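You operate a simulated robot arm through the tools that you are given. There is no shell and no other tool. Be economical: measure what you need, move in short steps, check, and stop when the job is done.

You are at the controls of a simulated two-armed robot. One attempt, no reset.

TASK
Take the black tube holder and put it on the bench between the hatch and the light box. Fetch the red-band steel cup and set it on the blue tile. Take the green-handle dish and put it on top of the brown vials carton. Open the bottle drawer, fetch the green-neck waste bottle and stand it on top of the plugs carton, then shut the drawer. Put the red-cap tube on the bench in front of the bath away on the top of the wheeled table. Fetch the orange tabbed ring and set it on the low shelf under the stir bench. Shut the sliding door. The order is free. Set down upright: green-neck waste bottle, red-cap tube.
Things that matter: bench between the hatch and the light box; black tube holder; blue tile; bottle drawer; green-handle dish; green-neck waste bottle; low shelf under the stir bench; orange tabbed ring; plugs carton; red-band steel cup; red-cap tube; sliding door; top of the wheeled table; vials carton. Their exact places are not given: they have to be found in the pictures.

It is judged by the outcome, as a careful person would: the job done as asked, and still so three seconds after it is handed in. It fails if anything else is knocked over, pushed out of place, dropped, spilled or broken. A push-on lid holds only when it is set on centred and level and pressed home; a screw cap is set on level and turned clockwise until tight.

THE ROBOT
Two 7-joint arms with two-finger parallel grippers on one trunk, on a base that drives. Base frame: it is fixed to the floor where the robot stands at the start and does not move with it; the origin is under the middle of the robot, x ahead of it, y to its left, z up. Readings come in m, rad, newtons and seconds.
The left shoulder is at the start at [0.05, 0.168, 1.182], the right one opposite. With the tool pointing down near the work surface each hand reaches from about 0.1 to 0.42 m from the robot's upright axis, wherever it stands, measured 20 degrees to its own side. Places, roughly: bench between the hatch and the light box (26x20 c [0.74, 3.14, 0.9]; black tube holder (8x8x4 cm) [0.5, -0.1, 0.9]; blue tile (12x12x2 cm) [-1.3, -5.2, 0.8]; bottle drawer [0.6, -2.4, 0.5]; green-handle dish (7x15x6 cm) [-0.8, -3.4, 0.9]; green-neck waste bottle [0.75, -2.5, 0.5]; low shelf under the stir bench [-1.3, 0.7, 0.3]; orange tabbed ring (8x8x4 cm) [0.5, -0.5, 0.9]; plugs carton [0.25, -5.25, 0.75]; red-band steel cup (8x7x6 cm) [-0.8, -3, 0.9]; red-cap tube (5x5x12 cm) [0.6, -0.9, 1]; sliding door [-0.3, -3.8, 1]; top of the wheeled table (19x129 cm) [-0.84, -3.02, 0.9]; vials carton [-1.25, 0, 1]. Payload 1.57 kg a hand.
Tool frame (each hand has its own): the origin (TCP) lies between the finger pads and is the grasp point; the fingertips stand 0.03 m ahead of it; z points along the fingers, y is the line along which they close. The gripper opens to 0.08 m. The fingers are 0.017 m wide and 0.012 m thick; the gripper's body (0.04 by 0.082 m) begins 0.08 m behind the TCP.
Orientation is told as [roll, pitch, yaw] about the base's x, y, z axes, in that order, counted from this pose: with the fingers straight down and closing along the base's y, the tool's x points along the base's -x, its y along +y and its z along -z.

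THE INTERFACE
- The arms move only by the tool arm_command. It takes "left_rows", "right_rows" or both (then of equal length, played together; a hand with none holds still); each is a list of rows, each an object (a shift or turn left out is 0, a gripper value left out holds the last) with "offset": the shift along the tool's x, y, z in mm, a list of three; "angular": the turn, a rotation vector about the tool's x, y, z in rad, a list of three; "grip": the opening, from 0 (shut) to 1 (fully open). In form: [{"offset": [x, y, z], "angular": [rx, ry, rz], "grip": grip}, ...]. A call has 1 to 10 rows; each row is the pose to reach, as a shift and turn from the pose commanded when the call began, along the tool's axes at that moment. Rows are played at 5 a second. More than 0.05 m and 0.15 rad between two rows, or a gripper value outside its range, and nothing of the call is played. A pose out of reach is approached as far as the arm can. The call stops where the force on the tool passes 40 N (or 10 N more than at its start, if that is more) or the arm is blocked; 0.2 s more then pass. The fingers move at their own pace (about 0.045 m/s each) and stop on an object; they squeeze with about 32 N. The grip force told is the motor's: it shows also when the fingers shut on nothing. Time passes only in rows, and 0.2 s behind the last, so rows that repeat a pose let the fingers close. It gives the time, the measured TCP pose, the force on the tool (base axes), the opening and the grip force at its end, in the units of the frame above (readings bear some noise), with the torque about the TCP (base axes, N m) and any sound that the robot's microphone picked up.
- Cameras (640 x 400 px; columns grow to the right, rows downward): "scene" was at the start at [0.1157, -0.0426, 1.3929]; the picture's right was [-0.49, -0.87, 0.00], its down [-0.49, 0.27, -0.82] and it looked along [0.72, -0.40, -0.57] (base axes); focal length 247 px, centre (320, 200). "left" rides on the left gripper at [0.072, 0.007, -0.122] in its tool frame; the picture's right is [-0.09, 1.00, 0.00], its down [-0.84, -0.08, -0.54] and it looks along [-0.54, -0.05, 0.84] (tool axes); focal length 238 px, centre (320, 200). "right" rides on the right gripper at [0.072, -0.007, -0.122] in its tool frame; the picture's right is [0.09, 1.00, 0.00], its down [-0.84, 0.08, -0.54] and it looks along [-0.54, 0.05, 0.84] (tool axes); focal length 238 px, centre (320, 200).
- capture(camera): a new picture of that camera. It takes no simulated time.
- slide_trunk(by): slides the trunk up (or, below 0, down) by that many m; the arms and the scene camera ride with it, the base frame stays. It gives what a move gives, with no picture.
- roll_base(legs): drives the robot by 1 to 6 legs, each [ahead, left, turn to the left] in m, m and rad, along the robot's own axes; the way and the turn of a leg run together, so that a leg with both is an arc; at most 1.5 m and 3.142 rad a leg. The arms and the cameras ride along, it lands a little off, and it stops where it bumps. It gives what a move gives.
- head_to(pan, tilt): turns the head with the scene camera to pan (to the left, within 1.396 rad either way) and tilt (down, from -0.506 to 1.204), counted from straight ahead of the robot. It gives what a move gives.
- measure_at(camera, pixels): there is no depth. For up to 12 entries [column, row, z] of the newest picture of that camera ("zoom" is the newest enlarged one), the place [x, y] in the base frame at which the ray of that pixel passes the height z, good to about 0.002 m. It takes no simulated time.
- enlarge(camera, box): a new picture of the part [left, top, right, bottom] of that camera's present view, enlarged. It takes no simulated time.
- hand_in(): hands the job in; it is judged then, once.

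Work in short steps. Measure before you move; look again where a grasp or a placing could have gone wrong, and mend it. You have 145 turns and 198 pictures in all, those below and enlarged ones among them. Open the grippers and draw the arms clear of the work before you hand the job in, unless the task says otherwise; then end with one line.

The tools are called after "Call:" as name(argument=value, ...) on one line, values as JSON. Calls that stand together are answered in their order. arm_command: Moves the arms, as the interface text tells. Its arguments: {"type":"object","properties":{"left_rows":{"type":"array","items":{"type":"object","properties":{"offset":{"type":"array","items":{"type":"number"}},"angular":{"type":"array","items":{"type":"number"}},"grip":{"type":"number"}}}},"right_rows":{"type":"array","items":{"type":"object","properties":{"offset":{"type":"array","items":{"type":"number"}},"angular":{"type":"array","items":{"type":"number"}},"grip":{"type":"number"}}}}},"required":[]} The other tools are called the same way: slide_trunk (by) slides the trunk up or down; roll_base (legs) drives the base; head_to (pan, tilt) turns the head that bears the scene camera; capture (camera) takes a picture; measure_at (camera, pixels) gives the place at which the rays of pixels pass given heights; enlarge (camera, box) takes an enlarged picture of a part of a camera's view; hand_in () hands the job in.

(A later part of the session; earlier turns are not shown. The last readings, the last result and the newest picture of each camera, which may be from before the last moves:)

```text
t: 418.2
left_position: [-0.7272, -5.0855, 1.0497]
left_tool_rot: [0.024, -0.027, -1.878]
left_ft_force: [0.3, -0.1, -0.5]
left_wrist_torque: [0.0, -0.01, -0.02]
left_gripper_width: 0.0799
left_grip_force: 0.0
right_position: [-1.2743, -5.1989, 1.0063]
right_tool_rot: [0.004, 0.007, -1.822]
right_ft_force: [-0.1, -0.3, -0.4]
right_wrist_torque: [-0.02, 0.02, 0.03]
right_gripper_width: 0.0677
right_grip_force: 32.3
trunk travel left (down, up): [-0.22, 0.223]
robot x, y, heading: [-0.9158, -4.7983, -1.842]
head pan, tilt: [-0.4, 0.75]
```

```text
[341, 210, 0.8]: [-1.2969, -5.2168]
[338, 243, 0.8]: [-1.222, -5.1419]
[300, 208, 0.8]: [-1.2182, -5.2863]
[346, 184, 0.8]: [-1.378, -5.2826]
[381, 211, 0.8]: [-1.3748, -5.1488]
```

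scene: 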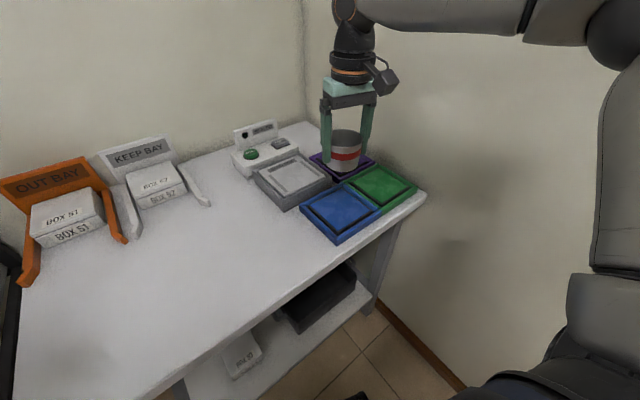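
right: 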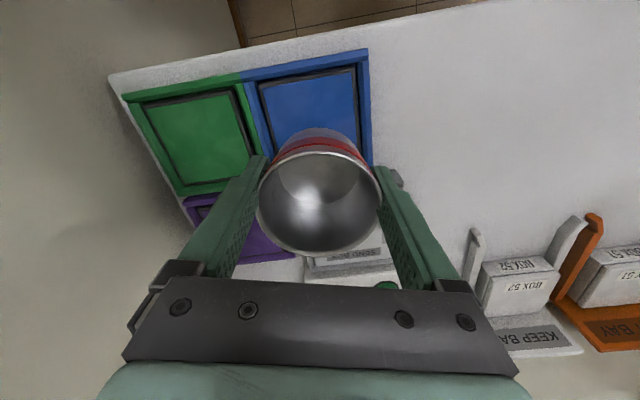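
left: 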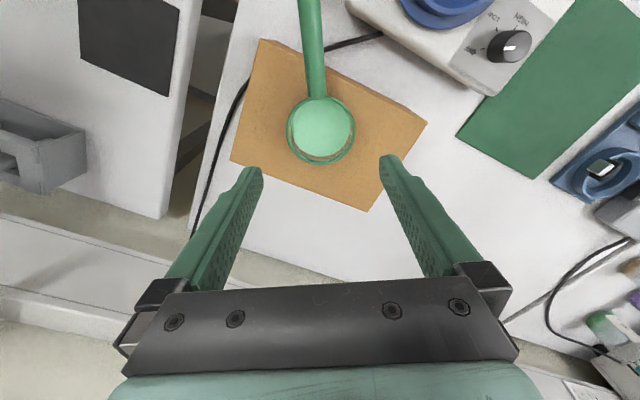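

Tile centre [-1.29,-5.213]. Shift 20 mm and lower.

Call:
arm_command(right_rows=[{"offset": [-18, -12, 20]}, {"offset": [-18, -12, 60]}, {"offset": [-18, -12, 100]}, {"offset": [-18, -12, 135]}, {"offset": [-18, -12, 148]}, {"offset": [-18, -12, 153]}])

Call:
capture(camera="scene")

```text
t: 419.6
left_position: [-0.7255, -5.0847, 1.0487]
left_tool_rot: [0.023, -0.028, -1.878]
left_ft_force: [-1.0, 0.6, 0.0]
left_wrist_torque: [-0.02, 0.0, 0.01]
left_gripper_width: 0.0801
left_grip_force: 0.1
right_position: [-1.2867, -5.2139, 0.8571]
right_tool_rot: [0.007, -0.003, -1.825]
right_ft_force: [0.1, -0.9, 25.3]
right_wrist_torque: [-0.04, -0.03, 0.01]
right_gripper_width: 0.0679
right_grip_force: 32.1
trunk travel left (down, up): [-0.22, 0.223]
robot x, y, heading: [-0.915, -4.7997, -1.844]
head pan, tilt: [-0.4, 0.75]
```

```text
62 pictures are left
```

scene: 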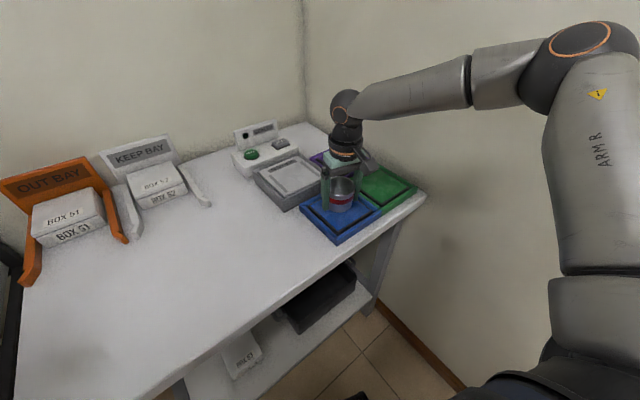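

On the tile (25 N). Ease, release, rise.

Call:
arm_command(right_rows=[{"offset": [0, 0, -2]}, {"offset": [0, 0, -2], "grip": 1}, {"offset": [0, 0, -2], "grip": 1}, {"offset": [0, 0, -2], "grip": 1}, {"offset": [0, 0, -25]}, {"offset": [0, 0, -65]}, {"offset": [0, 0, -105]}, {"offset": [0, 0, -150]}])

Call:
arm_command(right_rows=[{"offset": [45, 0, 0]}, {"offset": [90, 0, 0]}, {"offset": [135, 5, 0]}, {"offset": [180, 10, 0]}, {"offset": [225, 15, 0]}])

Call:
capture(camera="scene")

```text
t: 421.4
left_position: [-0.7266, -5.086, 1.0493]
left_tool_rot: [0.025, -0.028, -1.88]
left_ft_force: [0.1, 0.1, 0.9]
left_wrist_torque: [-0.01, -0.01, -0.01]
left_gripper_width: 0.0802
left_grip_force: 0.1
right_position: [-1.2902, -5.2116, 1.004]
right_tool_rot: [0.007, 0.006, -1.823]
right_ft_force: [0.8, -0.1, 0.0]
right_wrist_torque: [0.01, 0.02, 0.01]
right_gripper_width: 0.0799
right_grip_force: 0.0
trunk travel left (down, up): [-0.22, 0.223]
robot x, y, heading: [-0.9137, -4.7943, -1.845]
head pan, tilt: [-0.4, 0.75]
```

```text
t: 422.6
left_position: [-0.7268, -5.084, 1.0493]
left_tool_rot: [0.024, -0.029, -1.877]
left_ft_force: [-0.1, -0.4, 0.4]
left_wrist_torque: [-0.01, 0.0, -0.02]
left_gripper_width: 0.08
left_grip_force: 0.0
right_position: [-1.2239, -4.9958, 1.0047]
right_tool_rot: [0.005, 0.003, -1.823]
right_ft_force: [0.3, -0.1, 0.6]
right_wrist_torque: [0.01, 0.03, 0.01]
right_gripper_width: 0.0799
right_grip_force: 0.0
trunk travel left (down, up): [-0.22, 0.223]
robot x, y, heading: [-0.9131, -4.7957, -1.844]
head pan, tilt: [-0.4, 0.75]
```

```text
61 pictures are left
```

scene: 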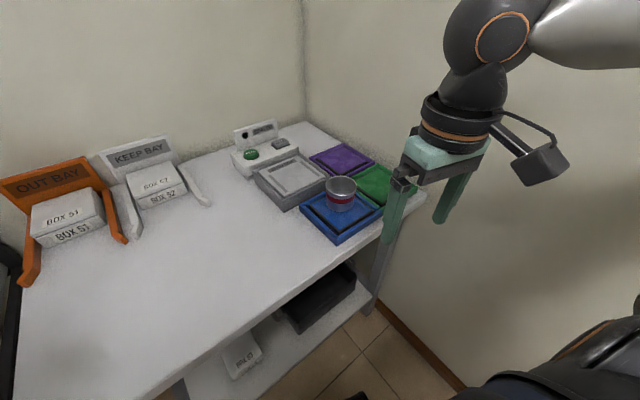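

Cup stands on the blue tile. Drive back to the rack and look at the plugs carton.

Call:
roll_base(legs=[[-0.135, -0.038, 0], [-0.283, 1.01, 0], [0, 0, 0.273]])

Call:
slide_trunk(by=0.12)

Call:
head_to(pan=0.1, tilt=0.6)

Call:
capture(camera="scene")

```text
t: 433.6
left_position: [0.3963, -4.881, 1.0499]
left_tool_rot: [0.026, -0.03, -1.604]
left_ft_force: [1.3, 0.8, 0.5]
left_wrist_torque: [0.01, 0.01, -0.03]
left_gripper_width: 0.08
left_grip_force: 0.0
right_position: [-0.107, -4.9304, 1.0058]
right_tool_rot: [0.005, 0.006, -1.552]
right_ft_force: [0.0, 0.4, 0.4]
right_wrist_torque: [-0.03, -0.02, 0.02]
right_gripper_width: 0.08
right_grip_force: 0.1
trunk travel left (down, up): [-0.22, 0.223]
robot x, y, heading: [0.1395, -4.6504, -1.566]
head pan, tilt: [-0.4, 0.75]
```

```text
t: 435.1
left_position: [0.395, -4.88, 1.169]
left_tool_rot: [0.026, -0.026, -1.605]
left_ft_force: [0.7, 0.2, -0.5]
left_wrist_torque: [0.02, 0.02, -0.01]
left_gripper_width: 0.0801
left_grip_force: 0.1
right_position: [-0.1065, -4.93, 1.1246]
right_tool_rot: [0.005, 0.005, -1.549]
right_ft_force: [-0.3, -0.3, 0.7]
right_wrist_torque: [0.0, -0.02, 0.01]
right_gripper_width: 0.08
right_grip_force: 0.1
trunk travel left (down, up): [-0.34, 0.103]
robot x, y, heading: [0.1336, -4.6507, -1.566]
head pan, tilt: [-0.4, 0.75]
```

```text
t: 436.0
left_position: [0.395, -4.8805, 1.1687]
left_tool_rot: [0.024, -0.029, -1.604]
left_ft_force: [0.4, -0.2, -0.7]
left_wrist_torque: [-0.01, 0.01, 0.0]
left_gripper_width: 0.0802
left_grip_force: 0.0
right_position: [-0.1064, -4.9296, 1.1244]
right_tool_rot: [0.003, 0.005, -1.551]
right_ft_force: [0.5, -1.5, -0.8]
right_wrist_torque: [0.04, 0.03, 0.01]
right_gripper_width: 0.0799
right_grip_force: 0.0
trunk travel left (down, up): [-0.34, 0.103]
robot x, y, heading: [0.1364, -4.6555, -1.57]
head pan, tilt: [0.099, 0.6]
```

```text
60 pictures are left
```

scene: 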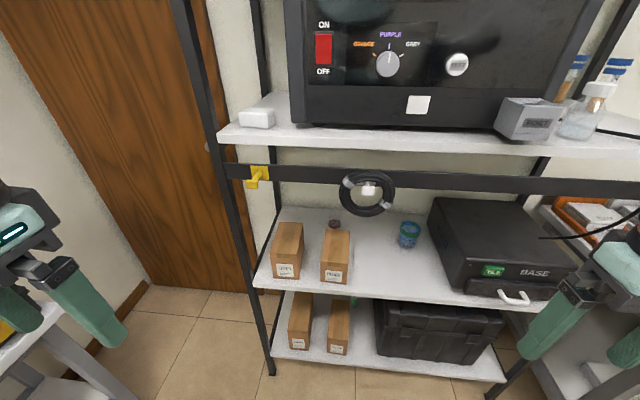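

Enlarge the cartons to find "plugs".

Call:
enlarge(camera="scene", box=[230, 180, 450, 370])

Call:
measure_at(camera="scene", pixels=[[287, 240, 0.75], [336, 245, 0.75], [318, 288, 0.6], [430, 300, 0.6], [270, 375, 0], [340, 139, 1.1], [285, 262, 0.75], [335, 268, 0.75]])

```text
2.11 times, centred on (340, 275) of scene
```

zoom: 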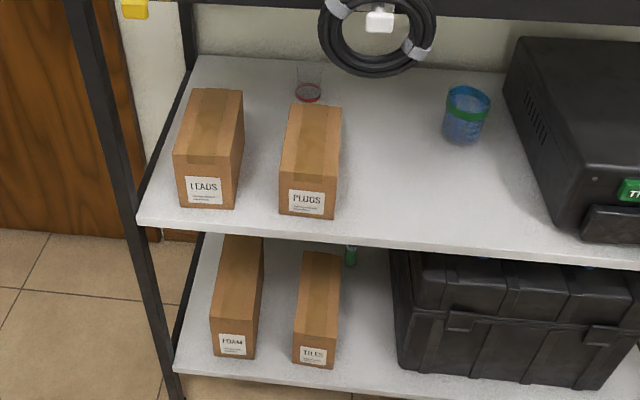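

```text
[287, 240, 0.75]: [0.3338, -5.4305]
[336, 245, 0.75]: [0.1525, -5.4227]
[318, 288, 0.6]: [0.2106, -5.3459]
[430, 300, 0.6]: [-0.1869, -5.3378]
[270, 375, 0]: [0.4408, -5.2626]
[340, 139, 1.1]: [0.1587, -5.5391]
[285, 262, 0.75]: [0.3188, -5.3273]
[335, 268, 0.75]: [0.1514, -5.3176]
```

PLUGS is the second carton on the middle shelf. Now I return through the door along the proven path (turn to heading π, sideways out).

Call:
roll_base(legs=[[-0.035, -0.136, 0], [0, 0, -1.572], [-0.49, 0, 0], [0, -0.8, 0], [0, -0.81, 0], [0.74, 0, 0]])

```text
t: 458.6
left_position: [0.2073, -3.2544, 1.17]
left_tool_rot: [0.022, -0.028, 3.121]
left_ft_force: [0.0, -1.1, -0.8]
left_wrist_torque: [-0.03, 0.01, 0.03]
left_gripper_width: 0.0799
left_grip_force: 0.1
right_position: [0.1503, -2.7524, 1.1253]
right_tool_rot: [0.006, 0.003, -3.11]
right_ft_force: [-0.6, -0.6, -0.6]
right_wrist_torque: [-0.01, 0.0, -0.02]
right_gripper_width: 0.0801
right_grip_force: 0.0
trunk travel left (down, up): [-0.34, 0.103]
robot x, y, heading: [0.4324, -2.9905, -3.128]
head pan, tilt: [0.099, 0.6]
stopped in leg 6: the robot was blocked; the commanded pose is now the measured one
```

Blocked by the incubator near the right elbow; sidestep 0.13 m toward the door first, then move away.

Call:
roll_base(legs=[[0, 0.14, 0], [0.68, 0, 0], [0, 0, 1.557]])

Call:
head_to(pan=1.2, tilt=0.5)

Call:
capture(camera="scene")

```text
t: 467.7
left_position: [-0.0012, -3.3748, 1.17]
left_tool_rot: [0.025, -0.028, -1.618]
left_ft_force: [0.4, 0.2, -0.8]
left_wrist_torque: [0.0, -0.02, 0.0]
left_gripper_width: 0.0801
left_grip_force: 0.1
right_position: [-0.5028, -3.4183, 1.1255]
right_tool_rot: [0.003, 0.004, -1.563]
right_ft_force: [0.0, -0.2, 0.1]
right_wrist_torque: [0.01, 0.01, 0.04]
right_gripper_width: 0.0799
right_grip_force: 0.1
trunk travel left (down, up): [-0.34, 0.103]
robot x, y, heading: [-0.2552, -3.1445, -1.578]
head pan, tilt: [0.099, 0.6]
```

```text
t: 469.0
left_position: [0.0001, -3.3756, 1.17]
left_tool_rot: [0.025, -0.029, -1.618]
left_ft_force: [-0.4, -0.3, 0.5]
left_wrist_torque: [0.03, -0.03, -0.01]
left_gripper_width: 0.0801
left_grip_force: 0.0
right_position: [-0.5032, -3.4182, 1.1252]
right_tool_rot: [0.005, 0.005, -1.564]
right_ft_force: [0.0, 0.0, 0.0]
right_wrist_torque: [0.01, 0.0, -0.02]
right_gripper_width: 0.0803
right_grip_force: 0.1
trunk travel left (down, up): [-0.34, 0.103]
robot x, y, heading: [-0.2561, -3.1447, -1.582]
head pan, tilt: [1.201, 0.499]
```

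```text
58 pictures are left
```

scene: 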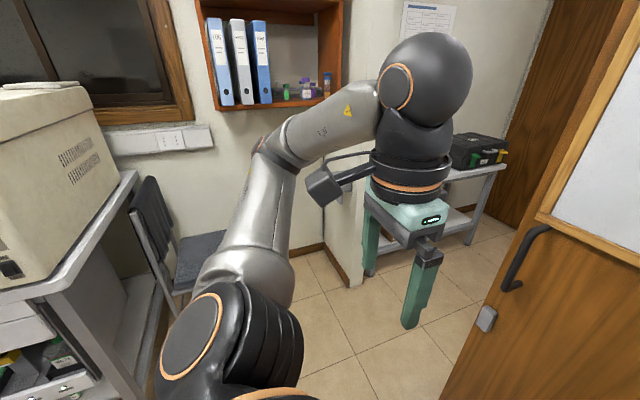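

Now go to the drawer: back up, turn to heading 0, approach, lower the trunk and the left hand (closed, tilted forward) in front of the drawer.

Call:
roll_base(legs=[[-0.57, -0.05, 0], [0, 0, 1.58], [0.28, 0, 0]])

Call:
slide_trunk(by=-0.33)

Call:
arm_command(left_rows=[{"offset": [0, 0, 40], "angular": [0, -0.12, 0], "grip": 0}, {"offset": [0, 0, 80], "angular": [0, -0.24, 0]}, {"offset": [0, 0, 120], "angular": [0, -0.36, 0]}, {"offset": [0, 0, 160], "angular": [0, -0.36, 0]}, {"offset": [0, 0, 200], "angular": [0, -0.36, 0]}, {"offset": [-20, 0, 240], "angular": [0, -0.36, 0]}])

Call:
head_to(pan=0.2, tilt=0.9)

Call:
capture(camera="scene")

Call:
capture(camera="left")

```text
t: 477.6
left_position: [0.2207, -2.326, 1.17]
left_tool_rot: [0.026, -0.028, -0.071]
left_ft_force: [-0.9, 0.6, -0.1]
left_wrist_torque: [-0.02, 0.03, 0.02]
left_gripper_width: 0.0799
left_grip_force: 0.1
right_position: [0.2508, -2.8302, 1.1262]
right_tool_rot: [0.005, 0.007, -0.015]
right_ft_force: [0.5, -0.3, -0.3]
right_wrist_torque: [0.0, 0.03, 0.02]
right_gripper_width: 0.0799
right_grip_force: 0.1
trunk travel left (down, up): [-0.34, 0.103]
robot x, y, heading: [-0.0153, -2.5764, -0.029]
head pan, tilt: [1.201, 0.499]
```

```text
t: 480.9
left_position: [0.2195, -2.3259, 0.8395]
left_tool_rot: [0.026, -0.027, -0.069]
left_ft_force: [0.1, -0.4, -0.1]
left_wrist_torque: [0.03, 0.01, 0.03]
left_gripper_width: 0.08
left_grip_force: 0.1
right_position: [0.2508, -2.8303, 0.7942]
right_tool_rot: [0.006, 0.004, -0.017]
right_ft_force: [0.0, 0.2, 0.1]
right_wrist_torque: [0.01, -0.02, 0.03]
right_gripper_width: 0.0801
right_grip_force: 0.1
trunk travel left (down, up): [-0.01, 0.433]
robot x, y, heading: [-0.0132, -2.5737, -0.03]
head pan, tilt: [1.201, 0.499]
```

```text
t: 482.3
left_position: [0.3227, -2.3129, 0.5782]
left_tool_rot: [0.026, -0.385, -0.078]
left_ft_force: [-0.1, -0.3, -0.3]
left_wrist_torque: [0.02, -0.02, -0.01]
left_gripper_width: 0.0003
left_grip_force: 21.4
left hand out of reach, approached as far as the arm can: row 2, 3, 4, 5, 6
right_position: [0.251, -2.8304, 0.7951]
right_tool_rot: [0.005, 0.006, -0.017]
right_ft_force: [-0.2, 0.0, -0.1]
right_wrist_torque: [0.03, -0.02, -0.01]
right_gripper_width: 0.08
right_grip_force: 0.2
trunk travel left (down, up): [-0.01, 0.433]
robot x, y, heading: [-0.0185, -2.5773, -0.03]
head pan, tilt: [1.201, 0.499]
```

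```text
t: 483.6
left_position: [0.3247, -2.3127, 0.5786]
left_tool_rot: [0.027, -0.387, -0.079]
left_ft_force: [-0.5, 0.0, 0.1]
left_wrist_torque: [0.0, -0.06, 0.03]
left_gripper_width: 0.0
left_grip_force: 21.3
right_position: [0.2507, -2.8292, 0.7952]
right_tool_rot: [0.005, 0.005, -0.015]
right_ft_force: [-0.1, 0.9, 0.3]
right_wrist_torque: [0.0, 0.01, 0.01]
right_gripper_width: 0.0798
right_grip_force: 0.2
trunk travel left (down, up): [-0.01, 0.433]
robot x, y, heading: [-0.0151, -2.5755, -0.032]
head pan, tilt: [0.201, 0.901]
```

```text
57 pictures are left
```

scene: 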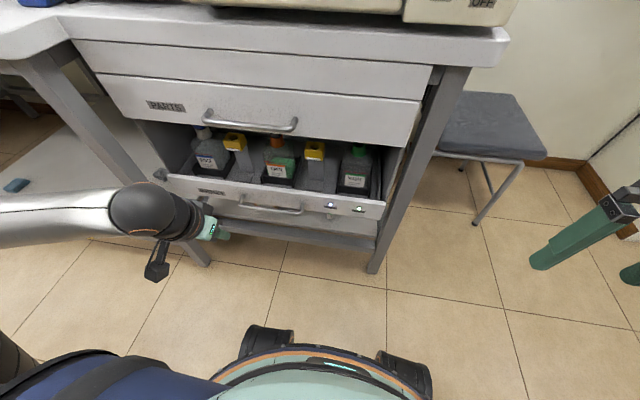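

```text
56 pictures are left
```

left: 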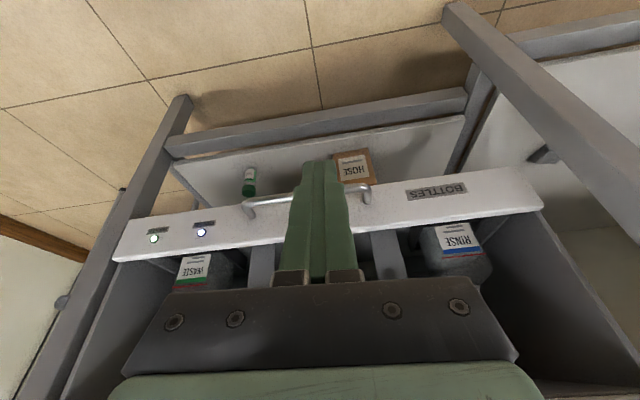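

Triangulate the handle ends with both views.

Call:
measure_at(camera="scene", pixels=[[240, 204, 0.42], [240, 204, 0.46], [300, 212, 0.42], [300, 212, 0.46], [355, 205, 0.5], [357, 150, 0.6], [330, 198, 0.5]])

Call:
measure_at(camera="left", pixels=[[370, 189, 0.42], [370, 189, 0.46], [246, 208, 0.42], [246, 208, 0.46], [300, 245, 0.5]])

Call:
enlarge(camera="scene", box=[150, 120, 410, 280])

```text
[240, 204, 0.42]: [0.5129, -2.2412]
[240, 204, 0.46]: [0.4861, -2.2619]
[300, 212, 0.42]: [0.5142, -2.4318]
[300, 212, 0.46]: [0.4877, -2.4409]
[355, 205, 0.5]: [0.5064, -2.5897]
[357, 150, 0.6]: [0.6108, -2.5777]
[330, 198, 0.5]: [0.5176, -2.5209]
```

```text
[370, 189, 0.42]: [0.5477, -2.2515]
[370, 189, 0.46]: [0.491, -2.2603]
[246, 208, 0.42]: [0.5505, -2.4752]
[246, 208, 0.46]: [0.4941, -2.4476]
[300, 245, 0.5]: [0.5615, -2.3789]
```

```text
2.46 times, centred on (280, 200) of scene
```

zoom: 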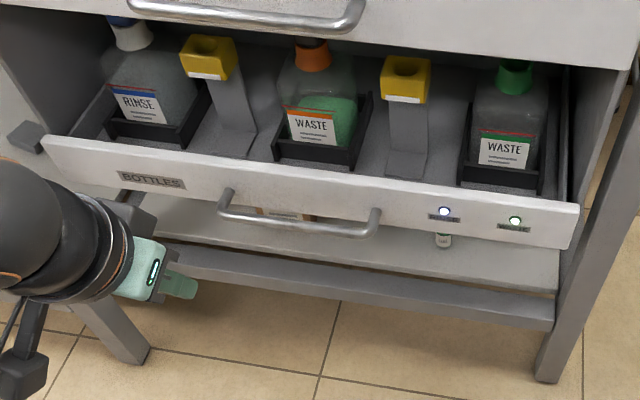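

Bar at x≈0.482, z≈0.467, y -2.26…-2.445. I shift the base so the closed fingers are aligned just behind the bar, then push down along the tool axis and look.

Call:
roll_base(legs=[[0.134, -0.096, 0.03]])

Call:
arm_command(left_rows=[{"offset": [0, 0, 40]}, {"offset": [-2, 0, 60]}])

Call:
capture(camera="left")

Call:
enlarge(camera="scene", box=[200, 120, 400, 290])

```text
t: 485.1
left_position: [0.4482, -2.3991, 0.5788]
left_tool_rot: [0.025, -0.386, -0.046]
left_ft_force: [0.2, -0.2, 0.4]
left_wrist_torque: [0.01, -0.03, 0.02]
left_gripper_width: 0.0001
left_grip_force: 21.3
right_position: [0.3929, -2.9183, 0.7955]
right_tool_rot: [0.004, 0.005, 0.015]
right_ft_force: [-0.2, 0.8, -0.5]
right_wrist_torque: [0.01, 0.0, -0.02]
right_gripper_width: 0.0801
right_grip_force: 0.1
trunk travel left (down, up): [-0.01, 0.433]
robot x, y, heading: [0.1162, -2.6747, 0.002]
head pan, tilt: [0.201, 0.901]
```

```text
t: 485.6
left_position: [0.4725, -2.3988, 0.5233]
left_tool_rot: [0.027, -0.388, -0.047]
left_ft_force: [-0.2, -0.6, -0.7]
left_wrist_torque: [0.0, 0.0, -0.01]
left_gripper_width: 0.0
left_grip_force: 21.5
right_position: [0.393, -2.9185, 0.7954]
right_tool_rot: [0.005, 0.006, 0.015]
right_ft_force: [-0.1, 0.3, 0.1]
right_wrist_torque: [-0.02, -0.01, -0.01]
right_gripper_width: 0.0797
right_grip_force: 0.0
trunk travel left (down, up): [-0.01, 0.433]
robot x, y, heading: [0.116, -2.6751, 0.001]
head pan, tilt: [0.201, 0.901]
```

```text
54 pictures are left
```

left: 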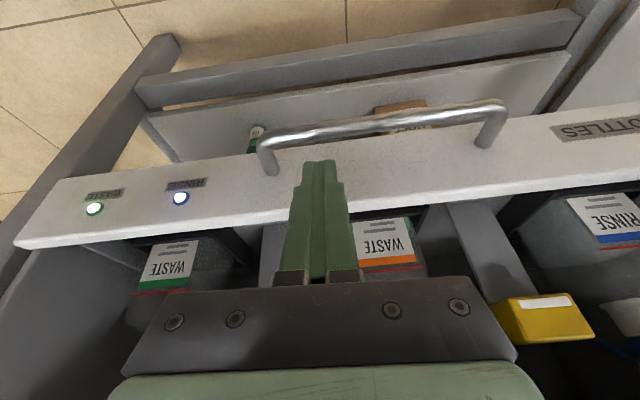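

```text
2.35 times, centred on (300, 205) of scene
```

zoom: 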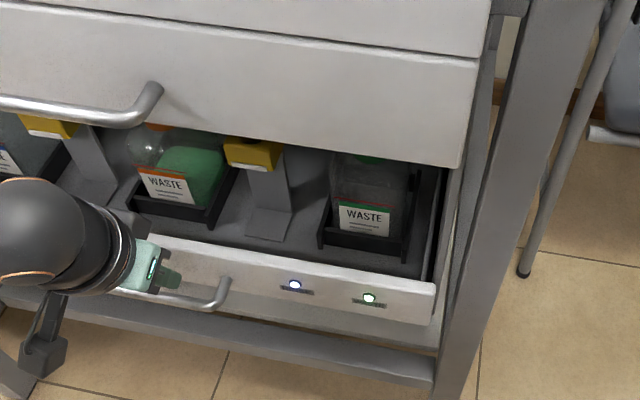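

The gap behind the bar is thin; instead I'll hook the drawer's front panel from inside over its top edge. Triangulate the panel: LED and top edge.

Call:
measure_at(camera="left", pixels=[[180, 198, 0.44], [180, 198, 0.48], [300, 213, 0.48], [300, 213, 0.52], [275, 240, 0.45], [168, 262, 0.5], [168, 262, 0.54]])

Call:
measure_at(camera="zoom", pixels=[[295, 285, 0.44], [295, 285, 0.48], [300, 263, 0.48], [300, 263, 0.52], [435, 287, 0.48], [435, 287, 0.52], [364, 214, 0.5], [364, 214, 0.54]])

```text
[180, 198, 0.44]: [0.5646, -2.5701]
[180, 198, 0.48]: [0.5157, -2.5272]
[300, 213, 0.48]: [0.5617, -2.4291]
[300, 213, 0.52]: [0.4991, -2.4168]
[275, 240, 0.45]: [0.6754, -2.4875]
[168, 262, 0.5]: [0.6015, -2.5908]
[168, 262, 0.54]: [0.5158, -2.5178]
```

```text
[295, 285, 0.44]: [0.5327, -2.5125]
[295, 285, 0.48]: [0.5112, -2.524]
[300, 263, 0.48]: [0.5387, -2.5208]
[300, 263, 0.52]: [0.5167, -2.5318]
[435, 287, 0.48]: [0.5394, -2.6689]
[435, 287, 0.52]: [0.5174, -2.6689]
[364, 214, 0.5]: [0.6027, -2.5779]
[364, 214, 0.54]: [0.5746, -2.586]
```

Panel face x≈0.508, inner face ≈0.525, top z≈0.51. I raise, tilt to 0.6, reach over the panel's top edge inside, and pull back 0.12 m.

Call:
arm_command(left_rows=[{"offset": [-15, 0, -37]}, {"offset": [-26, 0, -38], "angular": [0, -0.11, 0]}, {"offset": [-45, 0, -14], "angular": [0, -0.21, 0]}, {"offset": [-50, 0, 10], "angular": [0, -0.21, 0]}, {"offset": [-56, 0, 34], "angular": [0, -0.21, 0]}])

Call:
capture(camera="left")

Call:
roll_base(legs=[[-0.12, 0, 0]])

Call:
capture(camera="scene")

```text
t: 486.9
left_position: [0.5385, -2.4015, 0.5116]
left_tool_rot: [0.029, -0.597, -0.055]
left_ft_force: [0.6, 0.0, 0.2]
left_wrist_torque: [0.02, 0.0, 0.01]
left_gripper_width: 0.0
left_grip_force: 21.4
right_position: [0.3934, -2.9189, 0.7951]
right_tool_rot: [0.005, 0.005, 0.017]
right_ft_force: [0.6, 0.8, -0.5]
right_wrist_torque: [0.0, 0.01, -0.01]
right_gripper_width: 0.08
right_grip_force: 0.3
trunk travel left (down, up): [-0.01, 0.433]
robot x, y, heading: [0.1179, -2.6764, -0.002]
head pan, tilt: [0.201, 0.901]
```

```text
52 pictures are left
```

left: 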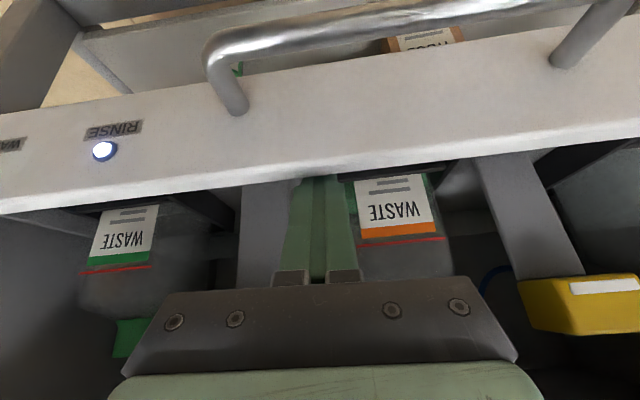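

```text
t: 488.1
left_position: [0.4214, -2.3997, 0.5121]
left_tool_rot: [0.029, -0.595, -0.052]
left_ft_force: [-0.4, 0.3, 0.4]
left_wrist_torque: [0.0, 0.04, -0.01]
left_gripper_width: 0.0
left_grip_force: 21.5
right_position: [0.2757, -2.9177, 0.7956]
right_tool_rot: [0.005, 0.004, 0.018]
right_ft_force: [-0.5, 0.5, 0.3]
right_wrist_torque: [0.01, -0.01, -0.03]
right_gripper_width: 0.0802
right_grip_force: 0.2
trunk travel left (down, up): [-0.01, 0.433]
robot x, y, heading: [0.0017, -2.6729, 0.0]
head pan, tilt: [0.201, 0.901]
```

```text
51 pictures are left
```

scene: 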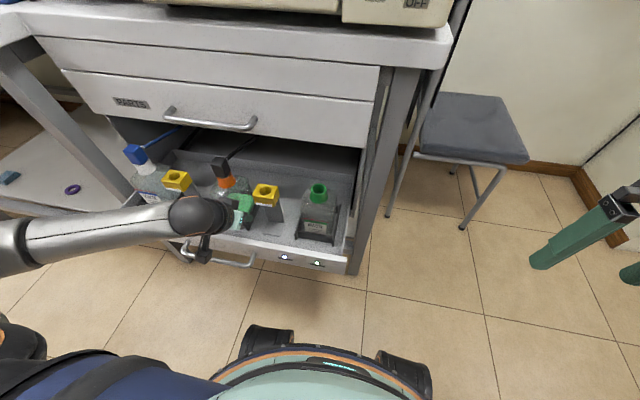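

The drawer slides. Pull another 0.1 m, unhook upward, open the gripper, and look at the bottle.

Call:
roll_base(legs=[[-0.1, 0, 0]])

Call:
arm_command(left_rows=[{"offset": [0, 0, -40]}, {"offset": [0, 0, -80]}, {"offset": [0, 0, -110], "grip": 0.8}, {"offset": [0, 0, -130], "grip": 0.8}])

Call:
capture(camera="scene")

Call:
enlarge(camera="scene", box=[180, 160, 380, 290])

Call:
capture(camera="left")

```text
t: 489.2
left_position: [0.3212, -2.4009, 0.511]
left_tool_rot: [0.028, -0.595, -0.051]
left_ft_force: [-0.3, 0.2, 2.1]
left_wrist_torque: [0.03, -0.02, 0.01]
left_gripper_width: 0.0
left_grip_force: 21.2
right_position: [0.1768, -2.919, 0.7941]
right_tool_rot: [0.006, 0.005, 0.016]
right_ft_force: [0.1, 0.9, 0.4]
right_wrist_torque: [0.02, 0.04, -0.02]
right_gripper_width: 0.0799
right_grip_force: 0.1
trunk travel left (down, up): [-0.01, 0.433]
robot x, y, heading: [-0.1009, -2.6718, 0.001]
head pan, tilt: [0.201, 0.901]
```

```text
t: 490.2
left_position: [0.275, -2.3954, 0.6154]
left_tool_rot: [0.027, -0.593, -0.053]
left_ft_force: [0.5, 0.0, 0.2]
left_wrist_torque: [-0.04, 0.01, 0.03]
left_gripper_width: 0.0501
left_grip_force: 0.0
left hand out of reach, approached as far as the arm can: row 3, 4
right_position: [0.177, -2.9188, 0.7951]
right_tool_rot: [0.005, 0.006, 0.016]
right_ft_force: [0.2, 0.0, 0.4]
right_wrist_torque: [0.02, -0.02, 0.02]
right_gripper_width: 0.0802
right_grip_force: 0.0
trunk travel left (down, up): [-0.01, 0.433]
robot x, y, heading: [-0.101, -2.6715, -0.004]
head pan, tilt: [0.201, 0.901]
```

```text
50 pictures are left
```

scene: 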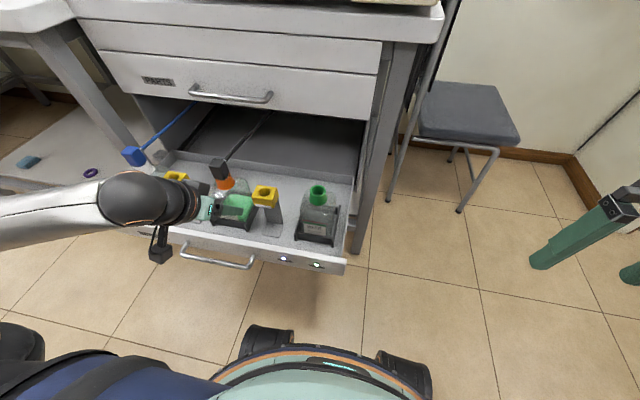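

```text
3.08 times, centred on (280, 225) of scene
```

zoom: 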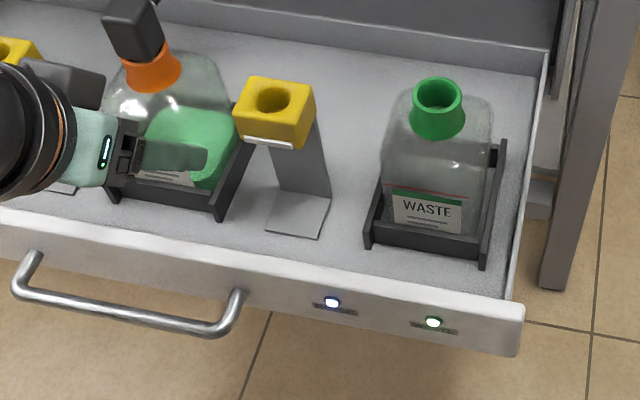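

```text
48 pictures are left
```

left: 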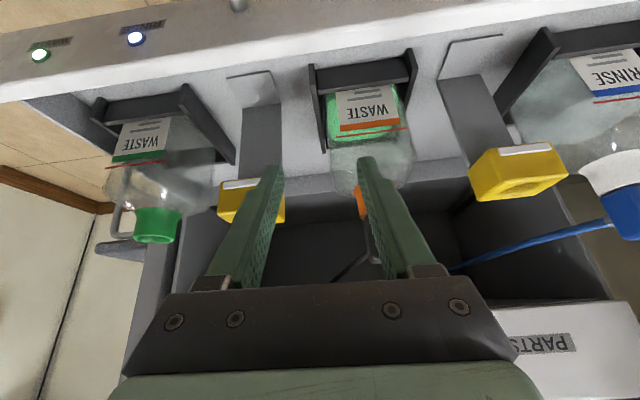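

Triangulate the green neck and bottle base.

Call:
measure_at(camera="zoom", pixels=[[438, 95, 0.58], [438, 95, 0.62], [438, 125, 0.58], [438, 125, 0.6], [428, 232, 0.45], [380, 150, 0.53], [492, 155, 0.53]])

Call:
measure_at(camera="left", pixels=[[157, 238, 0.58], [157, 238, 0.62], [153, 212, 0.58], [153, 212, 0.6], [136, 215, 0.6], [182, 210, 0.6]])

```text
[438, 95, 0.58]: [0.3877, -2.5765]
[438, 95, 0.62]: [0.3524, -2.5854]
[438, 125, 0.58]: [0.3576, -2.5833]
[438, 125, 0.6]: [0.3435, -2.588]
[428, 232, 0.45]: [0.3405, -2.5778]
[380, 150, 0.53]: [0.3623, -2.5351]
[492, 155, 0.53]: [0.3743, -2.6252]
```

```text
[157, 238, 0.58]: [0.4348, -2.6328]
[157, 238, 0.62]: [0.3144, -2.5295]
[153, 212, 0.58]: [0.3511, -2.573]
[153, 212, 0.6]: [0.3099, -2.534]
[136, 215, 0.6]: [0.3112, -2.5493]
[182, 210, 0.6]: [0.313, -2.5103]
```

Neck top at [0.368,-2.579,0.602], collar Ø≈4 cm. Shift the base 0.185 m right, tilt the hand to 0.9 rad, and slide the open fingers around the collar.

Call:
roll_base(legs=[[0, -0.186, 0]])

Call:
arm_command(left_rows=[{"offset": [-12, 0, -15], "angular": [0, -0.1, 0], "grip": 0.8}, {"offset": [-25, 0, -15], "angular": [0, -0.2, 0]}, {"offset": [-38, 0, -2], "angular": [0, -0.3, 0]}, {"offset": [-46, 0, 24], "angular": [0, -0.3, 0]}, {"offset": [-53, 0, 48], "angular": [0, -0.3, 0]}])

Call:
capture(camera="left")

Call:
enlarge(camera="scene", box=[180, 130, 420, 290])

```text
t: 492.5
left_position: [0.2735, -2.5812, 0.614]
left_tool_rot: [0.028, -0.592, -0.051]
left_ft_force: [0.8, -0.2, 0.3]
left_wrist_torque: [-0.05, 0.0, 0.0]
left_gripper_width: 0.064
left_grip_force: 0.2
right_position: [0.1776, -3.1033, 0.7951]
right_tool_rot: [0.005, 0.005, 0.019]
right_ft_force: [-0.3, -1.3, -0.4]
right_wrist_torque: [0.01, -0.02, -0.02]
right_gripper_width: 0.0802
right_grip_force: 0.1
trunk travel left (down, up): [-0.01, 0.433]
robot x, y, heading: [-0.1001, -2.8587, 0.009]
head pan, tilt: [0.201, 0.901]
```

```text
t: 493.7
left_position: [0.3429, -2.5853, 0.6027]
left_tool_rot: [0.038, -0.893, -0.063]
left_ft_force: [-1.2, 0.7, -0.1]
left_wrist_torque: [-0.02, -0.02, 0.0]
left_gripper_width: 0.0638
left_grip_force: 0.1
left hand out of reach, approached as far as the arm can: row 1, 2, 3
right_position: [0.1782, -3.1044, 0.7947]
right_tool_rot: [0.005, 0.007, 0.021]
right_ft_force: [0.0, -0.1, 0.6]
right_wrist_torque: [0.02, 0.0, 0.01]
right_gripper_width: 0.0798
right_grip_force: 0.1
trunk travel left (down, up): [-0.01, 0.433]
robot x, y, heading: [-0.1005, -2.8616, 0.001]
head pan, tilt: [0.201, 0.901]
```

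```text
47 pictures are left
```

left: 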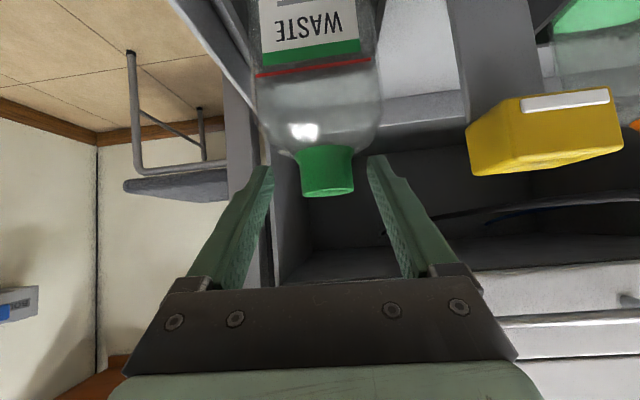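

```text
2.50 times, centred on (300, 210) of scene
```

zoom: 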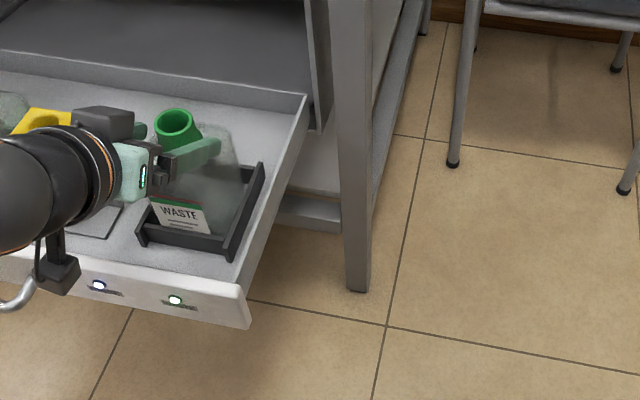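

The collar is centred between the fingers. Advance 30 mm along the tool axis, close, and read.

Call:
arm_command(left_rows=[{"offset": [0, 2, 15]}, {"offset": [-1, 2, 28]}, {"offset": [-1, 2, 28], "grip": 0}, {"offset": [-1, 2, 28], "grip": 0}, {"offset": [-1, 2, 28], "grip": 0}, {"offset": [-1, 2, 28], "grip": 0}])

Call:
slide_trunk(by=0.06)

Call:
capture(camera="left")

Call:
enlarge(camera="scene", box=[180, 130, 420, 290])

```text
t: 495.1
left_position: [0.3691, -2.582, 0.597]
left_tool_rot: [0.045, -0.917, -0.068]
left_ft_force: [-4.6, 1.0, 37.4]
left_wrist_torque: [0.03, -0.54, 0.05]
left_gripper_width: 0.0466
left_grip_force: 31.8
right_position: [0.1764, -3.1063, 0.7963]
right_tool_rot: [0.007, 0.002, 0.021]
right_ft_force: [-0.6, -0.4, 0.7]
right_wrist_torque: [-0.02, -0.03, -0.02]
right_gripper_width: 0.0802
right_grip_force: 0.1
trunk travel left (down, up): [-0.01, 0.433]
robot x, y, heading: [-0.1016, -2.8622, 0.001]
head pan, tilt: [0.201, 0.901]
```

```text
t: 496.1
left_position: [0.3656, -2.5824, 0.6475]
left_tool_rot: [0.035, -0.892, -0.061]
left_ft_force: [0.3, -0.4, -0.8]
left_wrist_torque: [0.0, 0.01, 0.04]
left_gripper_width: 0.0362
left_grip_force: 31.9
right_position: [0.1773, -3.1044, 0.8552]
right_tool_rot: [0.007, 0.004, 0.019]
right_ft_force: [-0.3, -0.4, 0.2]
right_wrist_torque: [-0.04, 0.0, -0.01]
right_gripper_width: 0.0798
right_grip_force: 0.0
trunk travel left (down, up): [-0.07, 0.373]
robot x, y, heading: [-0.0997, -2.8603, 0.001]
head pan, tilt: [0.201, 0.901]
```

```text
45 pictures are left
```

left: 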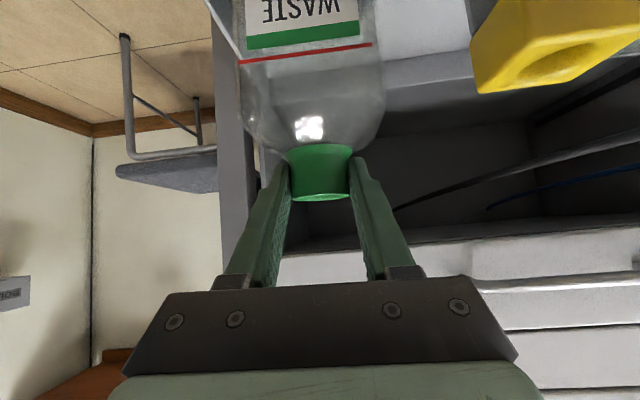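

```text
2.50 times, centred on (300, 210) of scene
```

zoom: 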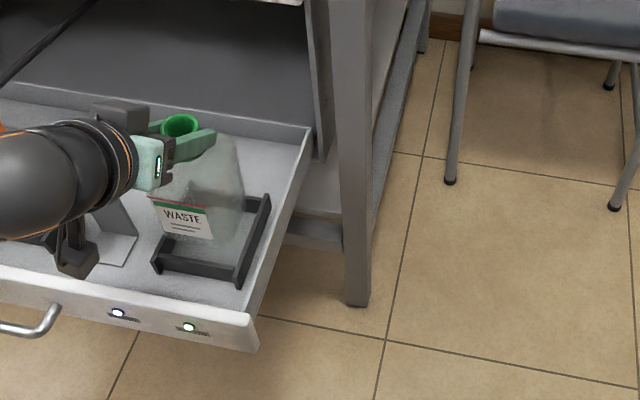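

Bottle is gripped and lifted upright. I'll shut the drawer afterward with free hands. Raise the trunk, draw the bottle in, back off and turn around.

Call:
slide_trunk(by=0.36)

Call:
arm_command(left_rows=[{"offset": [-6, 0, -33]}, {"offset": [-12, 0, -66]}, {"offset": [-17, 0, -99]}, {"offset": [-22, 0, -132]}])

Call:
roll_base(legs=[[-0.18, 0, 0], [0, 0, -1.57], [0, 0, -1.571], [-0.81, 0.27, 0]])

Call:
head_to(pan=1.2, tilt=0.6)

Call:
capture(camera="scene")

```text
t: 499.6
left_position: [0.3657, -2.5821, 1.0075]
left_tool_rot: [0.035, -0.893, -0.062]
left_ft_force: [-0.6, -0.5, -1.0]
left_wrist_torque: [0.0, 0.03, -0.01]
left_gripper_width: 0.036
left_grip_force: 31.8
right_position: [0.1776, -3.1052, 1.215]
right_tool_rot: [0.004, 0.006, 0.018]
right_ft_force: [-0.6, 0.9, -0.1]
right_wrist_torque: [0.02, -0.04, 0.01]
right_gripper_width: 0.0801
right_grip_force: 0.1
trunk travel left (down, up): [-0.43, 0.013]
robot x, y, heading: [-0.0975, -2.8617, 0.003]
head pan, tilt: [0.201, 0.901]
```

```text
t: 500.6
left_position: [0.3195, -2.5673, 1.1033]
left_tool_rot: [0.034, -0.891, -0.061]
left_ft_force: [-0.4, -0.4, -1.1]
left_wrist_torque: [0.04, 0.02, 0.01]
left_gripper_width: 0.036
left_grip_force: 32.2
left hand out of reach, approached as far as the arm can: row 3, 4
right_position: [0.1775, -3.1052, 1.2149]
right_tool_rot: [0.005, 0.007, 0.02]
right_ft_force: [0.0, -0.1, 0.1]
right_wrist_torque: [-0.02, -0.04, -0.01]
right_gripper_width: 0.08
right_grip_force: 0.0
trunk travel left (down, up): [-0.43, 0.013]
robot x, y, heading: [-0.0997, -2.8614, 0.009]
head pan, tilt: [0.201, 0.901]
```

```text
t: 513.9
left_position: [0.1123, -3.4319, 1.1049]
left_tool_rot: [0.033, -0.894, 3.074]
left_ft_force: [0.4, -0.6, 0.1]
left_wrist_torque: [-0.01, 0.0, -0.01]
left_gripper_width: 0.0359
left_grip_force: 31.8
right_position: [0.2582, -2.8951, 1.2155]
right_tool_rot: [0.005, 0.005, -3.127]
right_ft_force: [-0.1, 0.2, 1.3]
right_wrist_torque: [0.03, 0.03, 0.02]
right_gripper_width: 0.0801
right_grip_force: 0.1
trunk travel left (down, up): [-0.43, 0.013]
robot x, y, heading: [0.5347, -3.1405, 3.139]
head pan, tilt: [0.201, 0.901]
```

```text
t: 515.2
left_position: [0.1131, -3.4312, 1.104]
left_tool_rot: [0.034, -0.892, 3.074]
left_ft_force: [-0.4, 0.6, -1.4]
left_wrist_torque: [-0.01, -0.05, -0.01]
left_gripper_width: 0.0361
left_grip_force: 32.4
right_position: [0.2586, -2.8943, 1.215]
right_tool_rot: [0.003, 0.005, -3.128]
right_ft_force: [0.3, 1.0, -0.4]
right_wrist_torque: [-0.02, 0.01, 0.01]
right_gripper_width: 0.0796
right_grip_force: 0.1
trunk travel left (down, up): [-0.43, 0.013]
robot x, y, heading: [0.5328, -3.1385, 3.139]
head pan, tilt: [1.201, 0.6]
```

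```text
43 pictures are left
```

scene: 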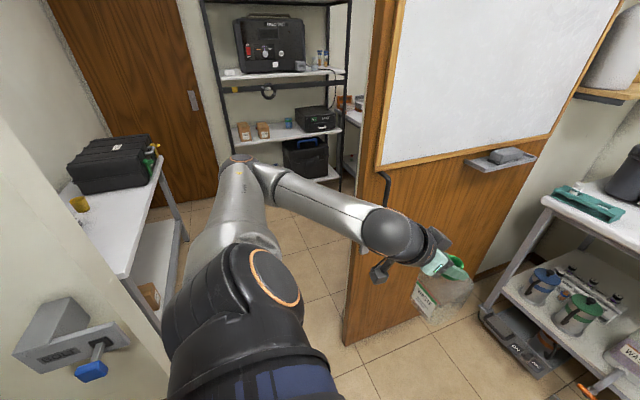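

The bottle would brush the panel edge, so I pass with heading turned 0.45 left, then continue to the rack and face it.

Call:
roll_base(legs=[[0, 0, 0.452], [0.34, 0.657, 0], [0.34, 0.657, 0], [0.567, -0.274, 0], [0, 0, 1.12]])

Call:
head_to(pan=0.4, tilt=0.65)

Call:
capture(camera="scene")

Call:
enlarge(camera="scene", box=[200, 100, 440, 320])

Call:
capture(camera="left")

```text
t: 534.5
left_position: [0.1462, -5.0386, 1.1044]
left_tool_rot: [0.037, -0.891, -1.661]
left_ft_force: [0.3, 0.3, -0.7]
left_wrist_torque: [0.01, 0.05, 0.01]
left_gripper_width: 0.036
left_grip_force: 32.0
right_position: [-0.3877, -4.8816, 1.2166]
right_tool_rot: [0.006, 0.005, -1.581]
right_ft_force: [0.1, -0.7, -0.2]
right_wrist_torque: [0.02, 0.0, -0.01]
right_gripper_width: 0.0803
right_grip_force: 0.0
trunk travel left (down, up): [-0.43, 0.013]
robot x, y, heading: [-0.1339, -4.613, -1.598]
head pan, tilt: [1.201, 0.6]
```

```text
t: 535.7
left_position: [0.1458, -5.0393, 1.104]
left_tool_rot: [0.033, -0.893, -1.661]
left_ft_force: [0.4, -0.8, -0.6]
left_wrist_torque: [0.03, 0.02, -0.01]
left_gripper_width: 0.0359
left_grip_force: 31.7
right_position: [-0.386, -4.8815, 1.2161]
right_tool_rot: [0.006, 0.005, -1.582]
right_ft_force: [-0.3, 0.7, -0.4]
right_wrist_torque: [0.02, 0.01, -0.03]
right_gripper_width: 0.0798
right_grip_force: 0.2
trunk travel left (down, up): [-0.43, 0.013]
robot x, y, heading: [-0.1332, -4.6111, -1.596]
head pan, tilt: [0.4, 0.649]
```

```text
42 pictures are left
```

scene: 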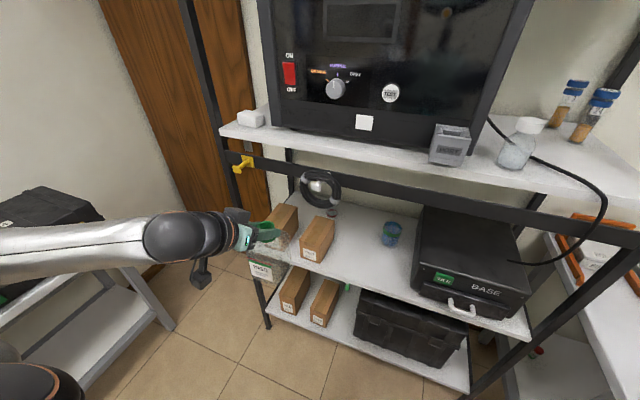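

```text
1.82 times, centred on (320, 210) of scene
```

zoom: 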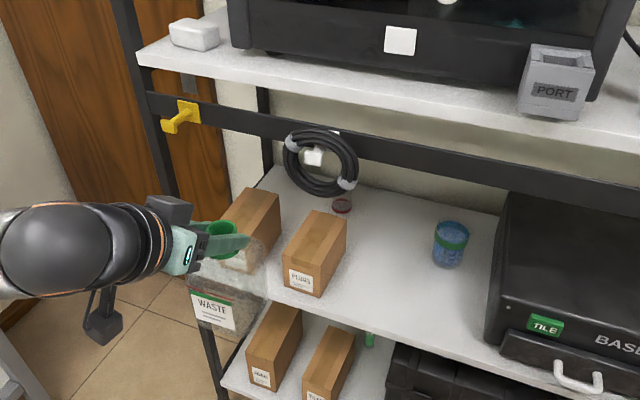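

```text
40 pictures are left
```

left: 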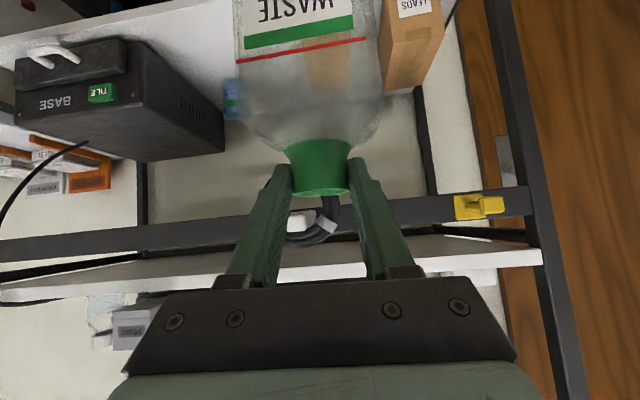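

Measure the PLUGS carton, the crossbar and the hanging coil.

Call:
measure_at(camera="zoom", pixels=[[283, 262, 0.8], [318, 270, 0.8], [347, 218, 0.8], [315, 211, 0.8], [283, 288, 0.7], [316, 297, 0.7], [330, 180, 1.0], [320, 195, 1.0], [320, 195, 0.95], [250, 128, 1.1], [250, 128, 1.05], [400, 296, 0.7]])

Call:
measure_at(camera="left", pixels=[[230, 233, 1.05], [230, 233, 1.1], [310, 243, 0.95], [310, 243, 1.0], [382, 60, 0.8], [415, 90, 0.8]])

```text
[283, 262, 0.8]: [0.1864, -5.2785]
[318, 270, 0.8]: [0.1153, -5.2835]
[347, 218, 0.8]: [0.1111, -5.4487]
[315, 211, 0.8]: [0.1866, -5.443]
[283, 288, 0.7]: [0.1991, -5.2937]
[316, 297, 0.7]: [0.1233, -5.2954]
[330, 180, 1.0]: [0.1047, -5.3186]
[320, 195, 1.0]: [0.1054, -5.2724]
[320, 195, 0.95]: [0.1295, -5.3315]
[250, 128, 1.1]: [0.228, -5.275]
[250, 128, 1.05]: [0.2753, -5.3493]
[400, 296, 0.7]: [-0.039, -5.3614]
```

```text
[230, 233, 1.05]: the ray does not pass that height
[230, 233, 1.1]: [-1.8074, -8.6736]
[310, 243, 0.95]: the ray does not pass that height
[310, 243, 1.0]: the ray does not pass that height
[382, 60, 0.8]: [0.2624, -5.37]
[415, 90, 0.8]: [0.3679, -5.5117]
```

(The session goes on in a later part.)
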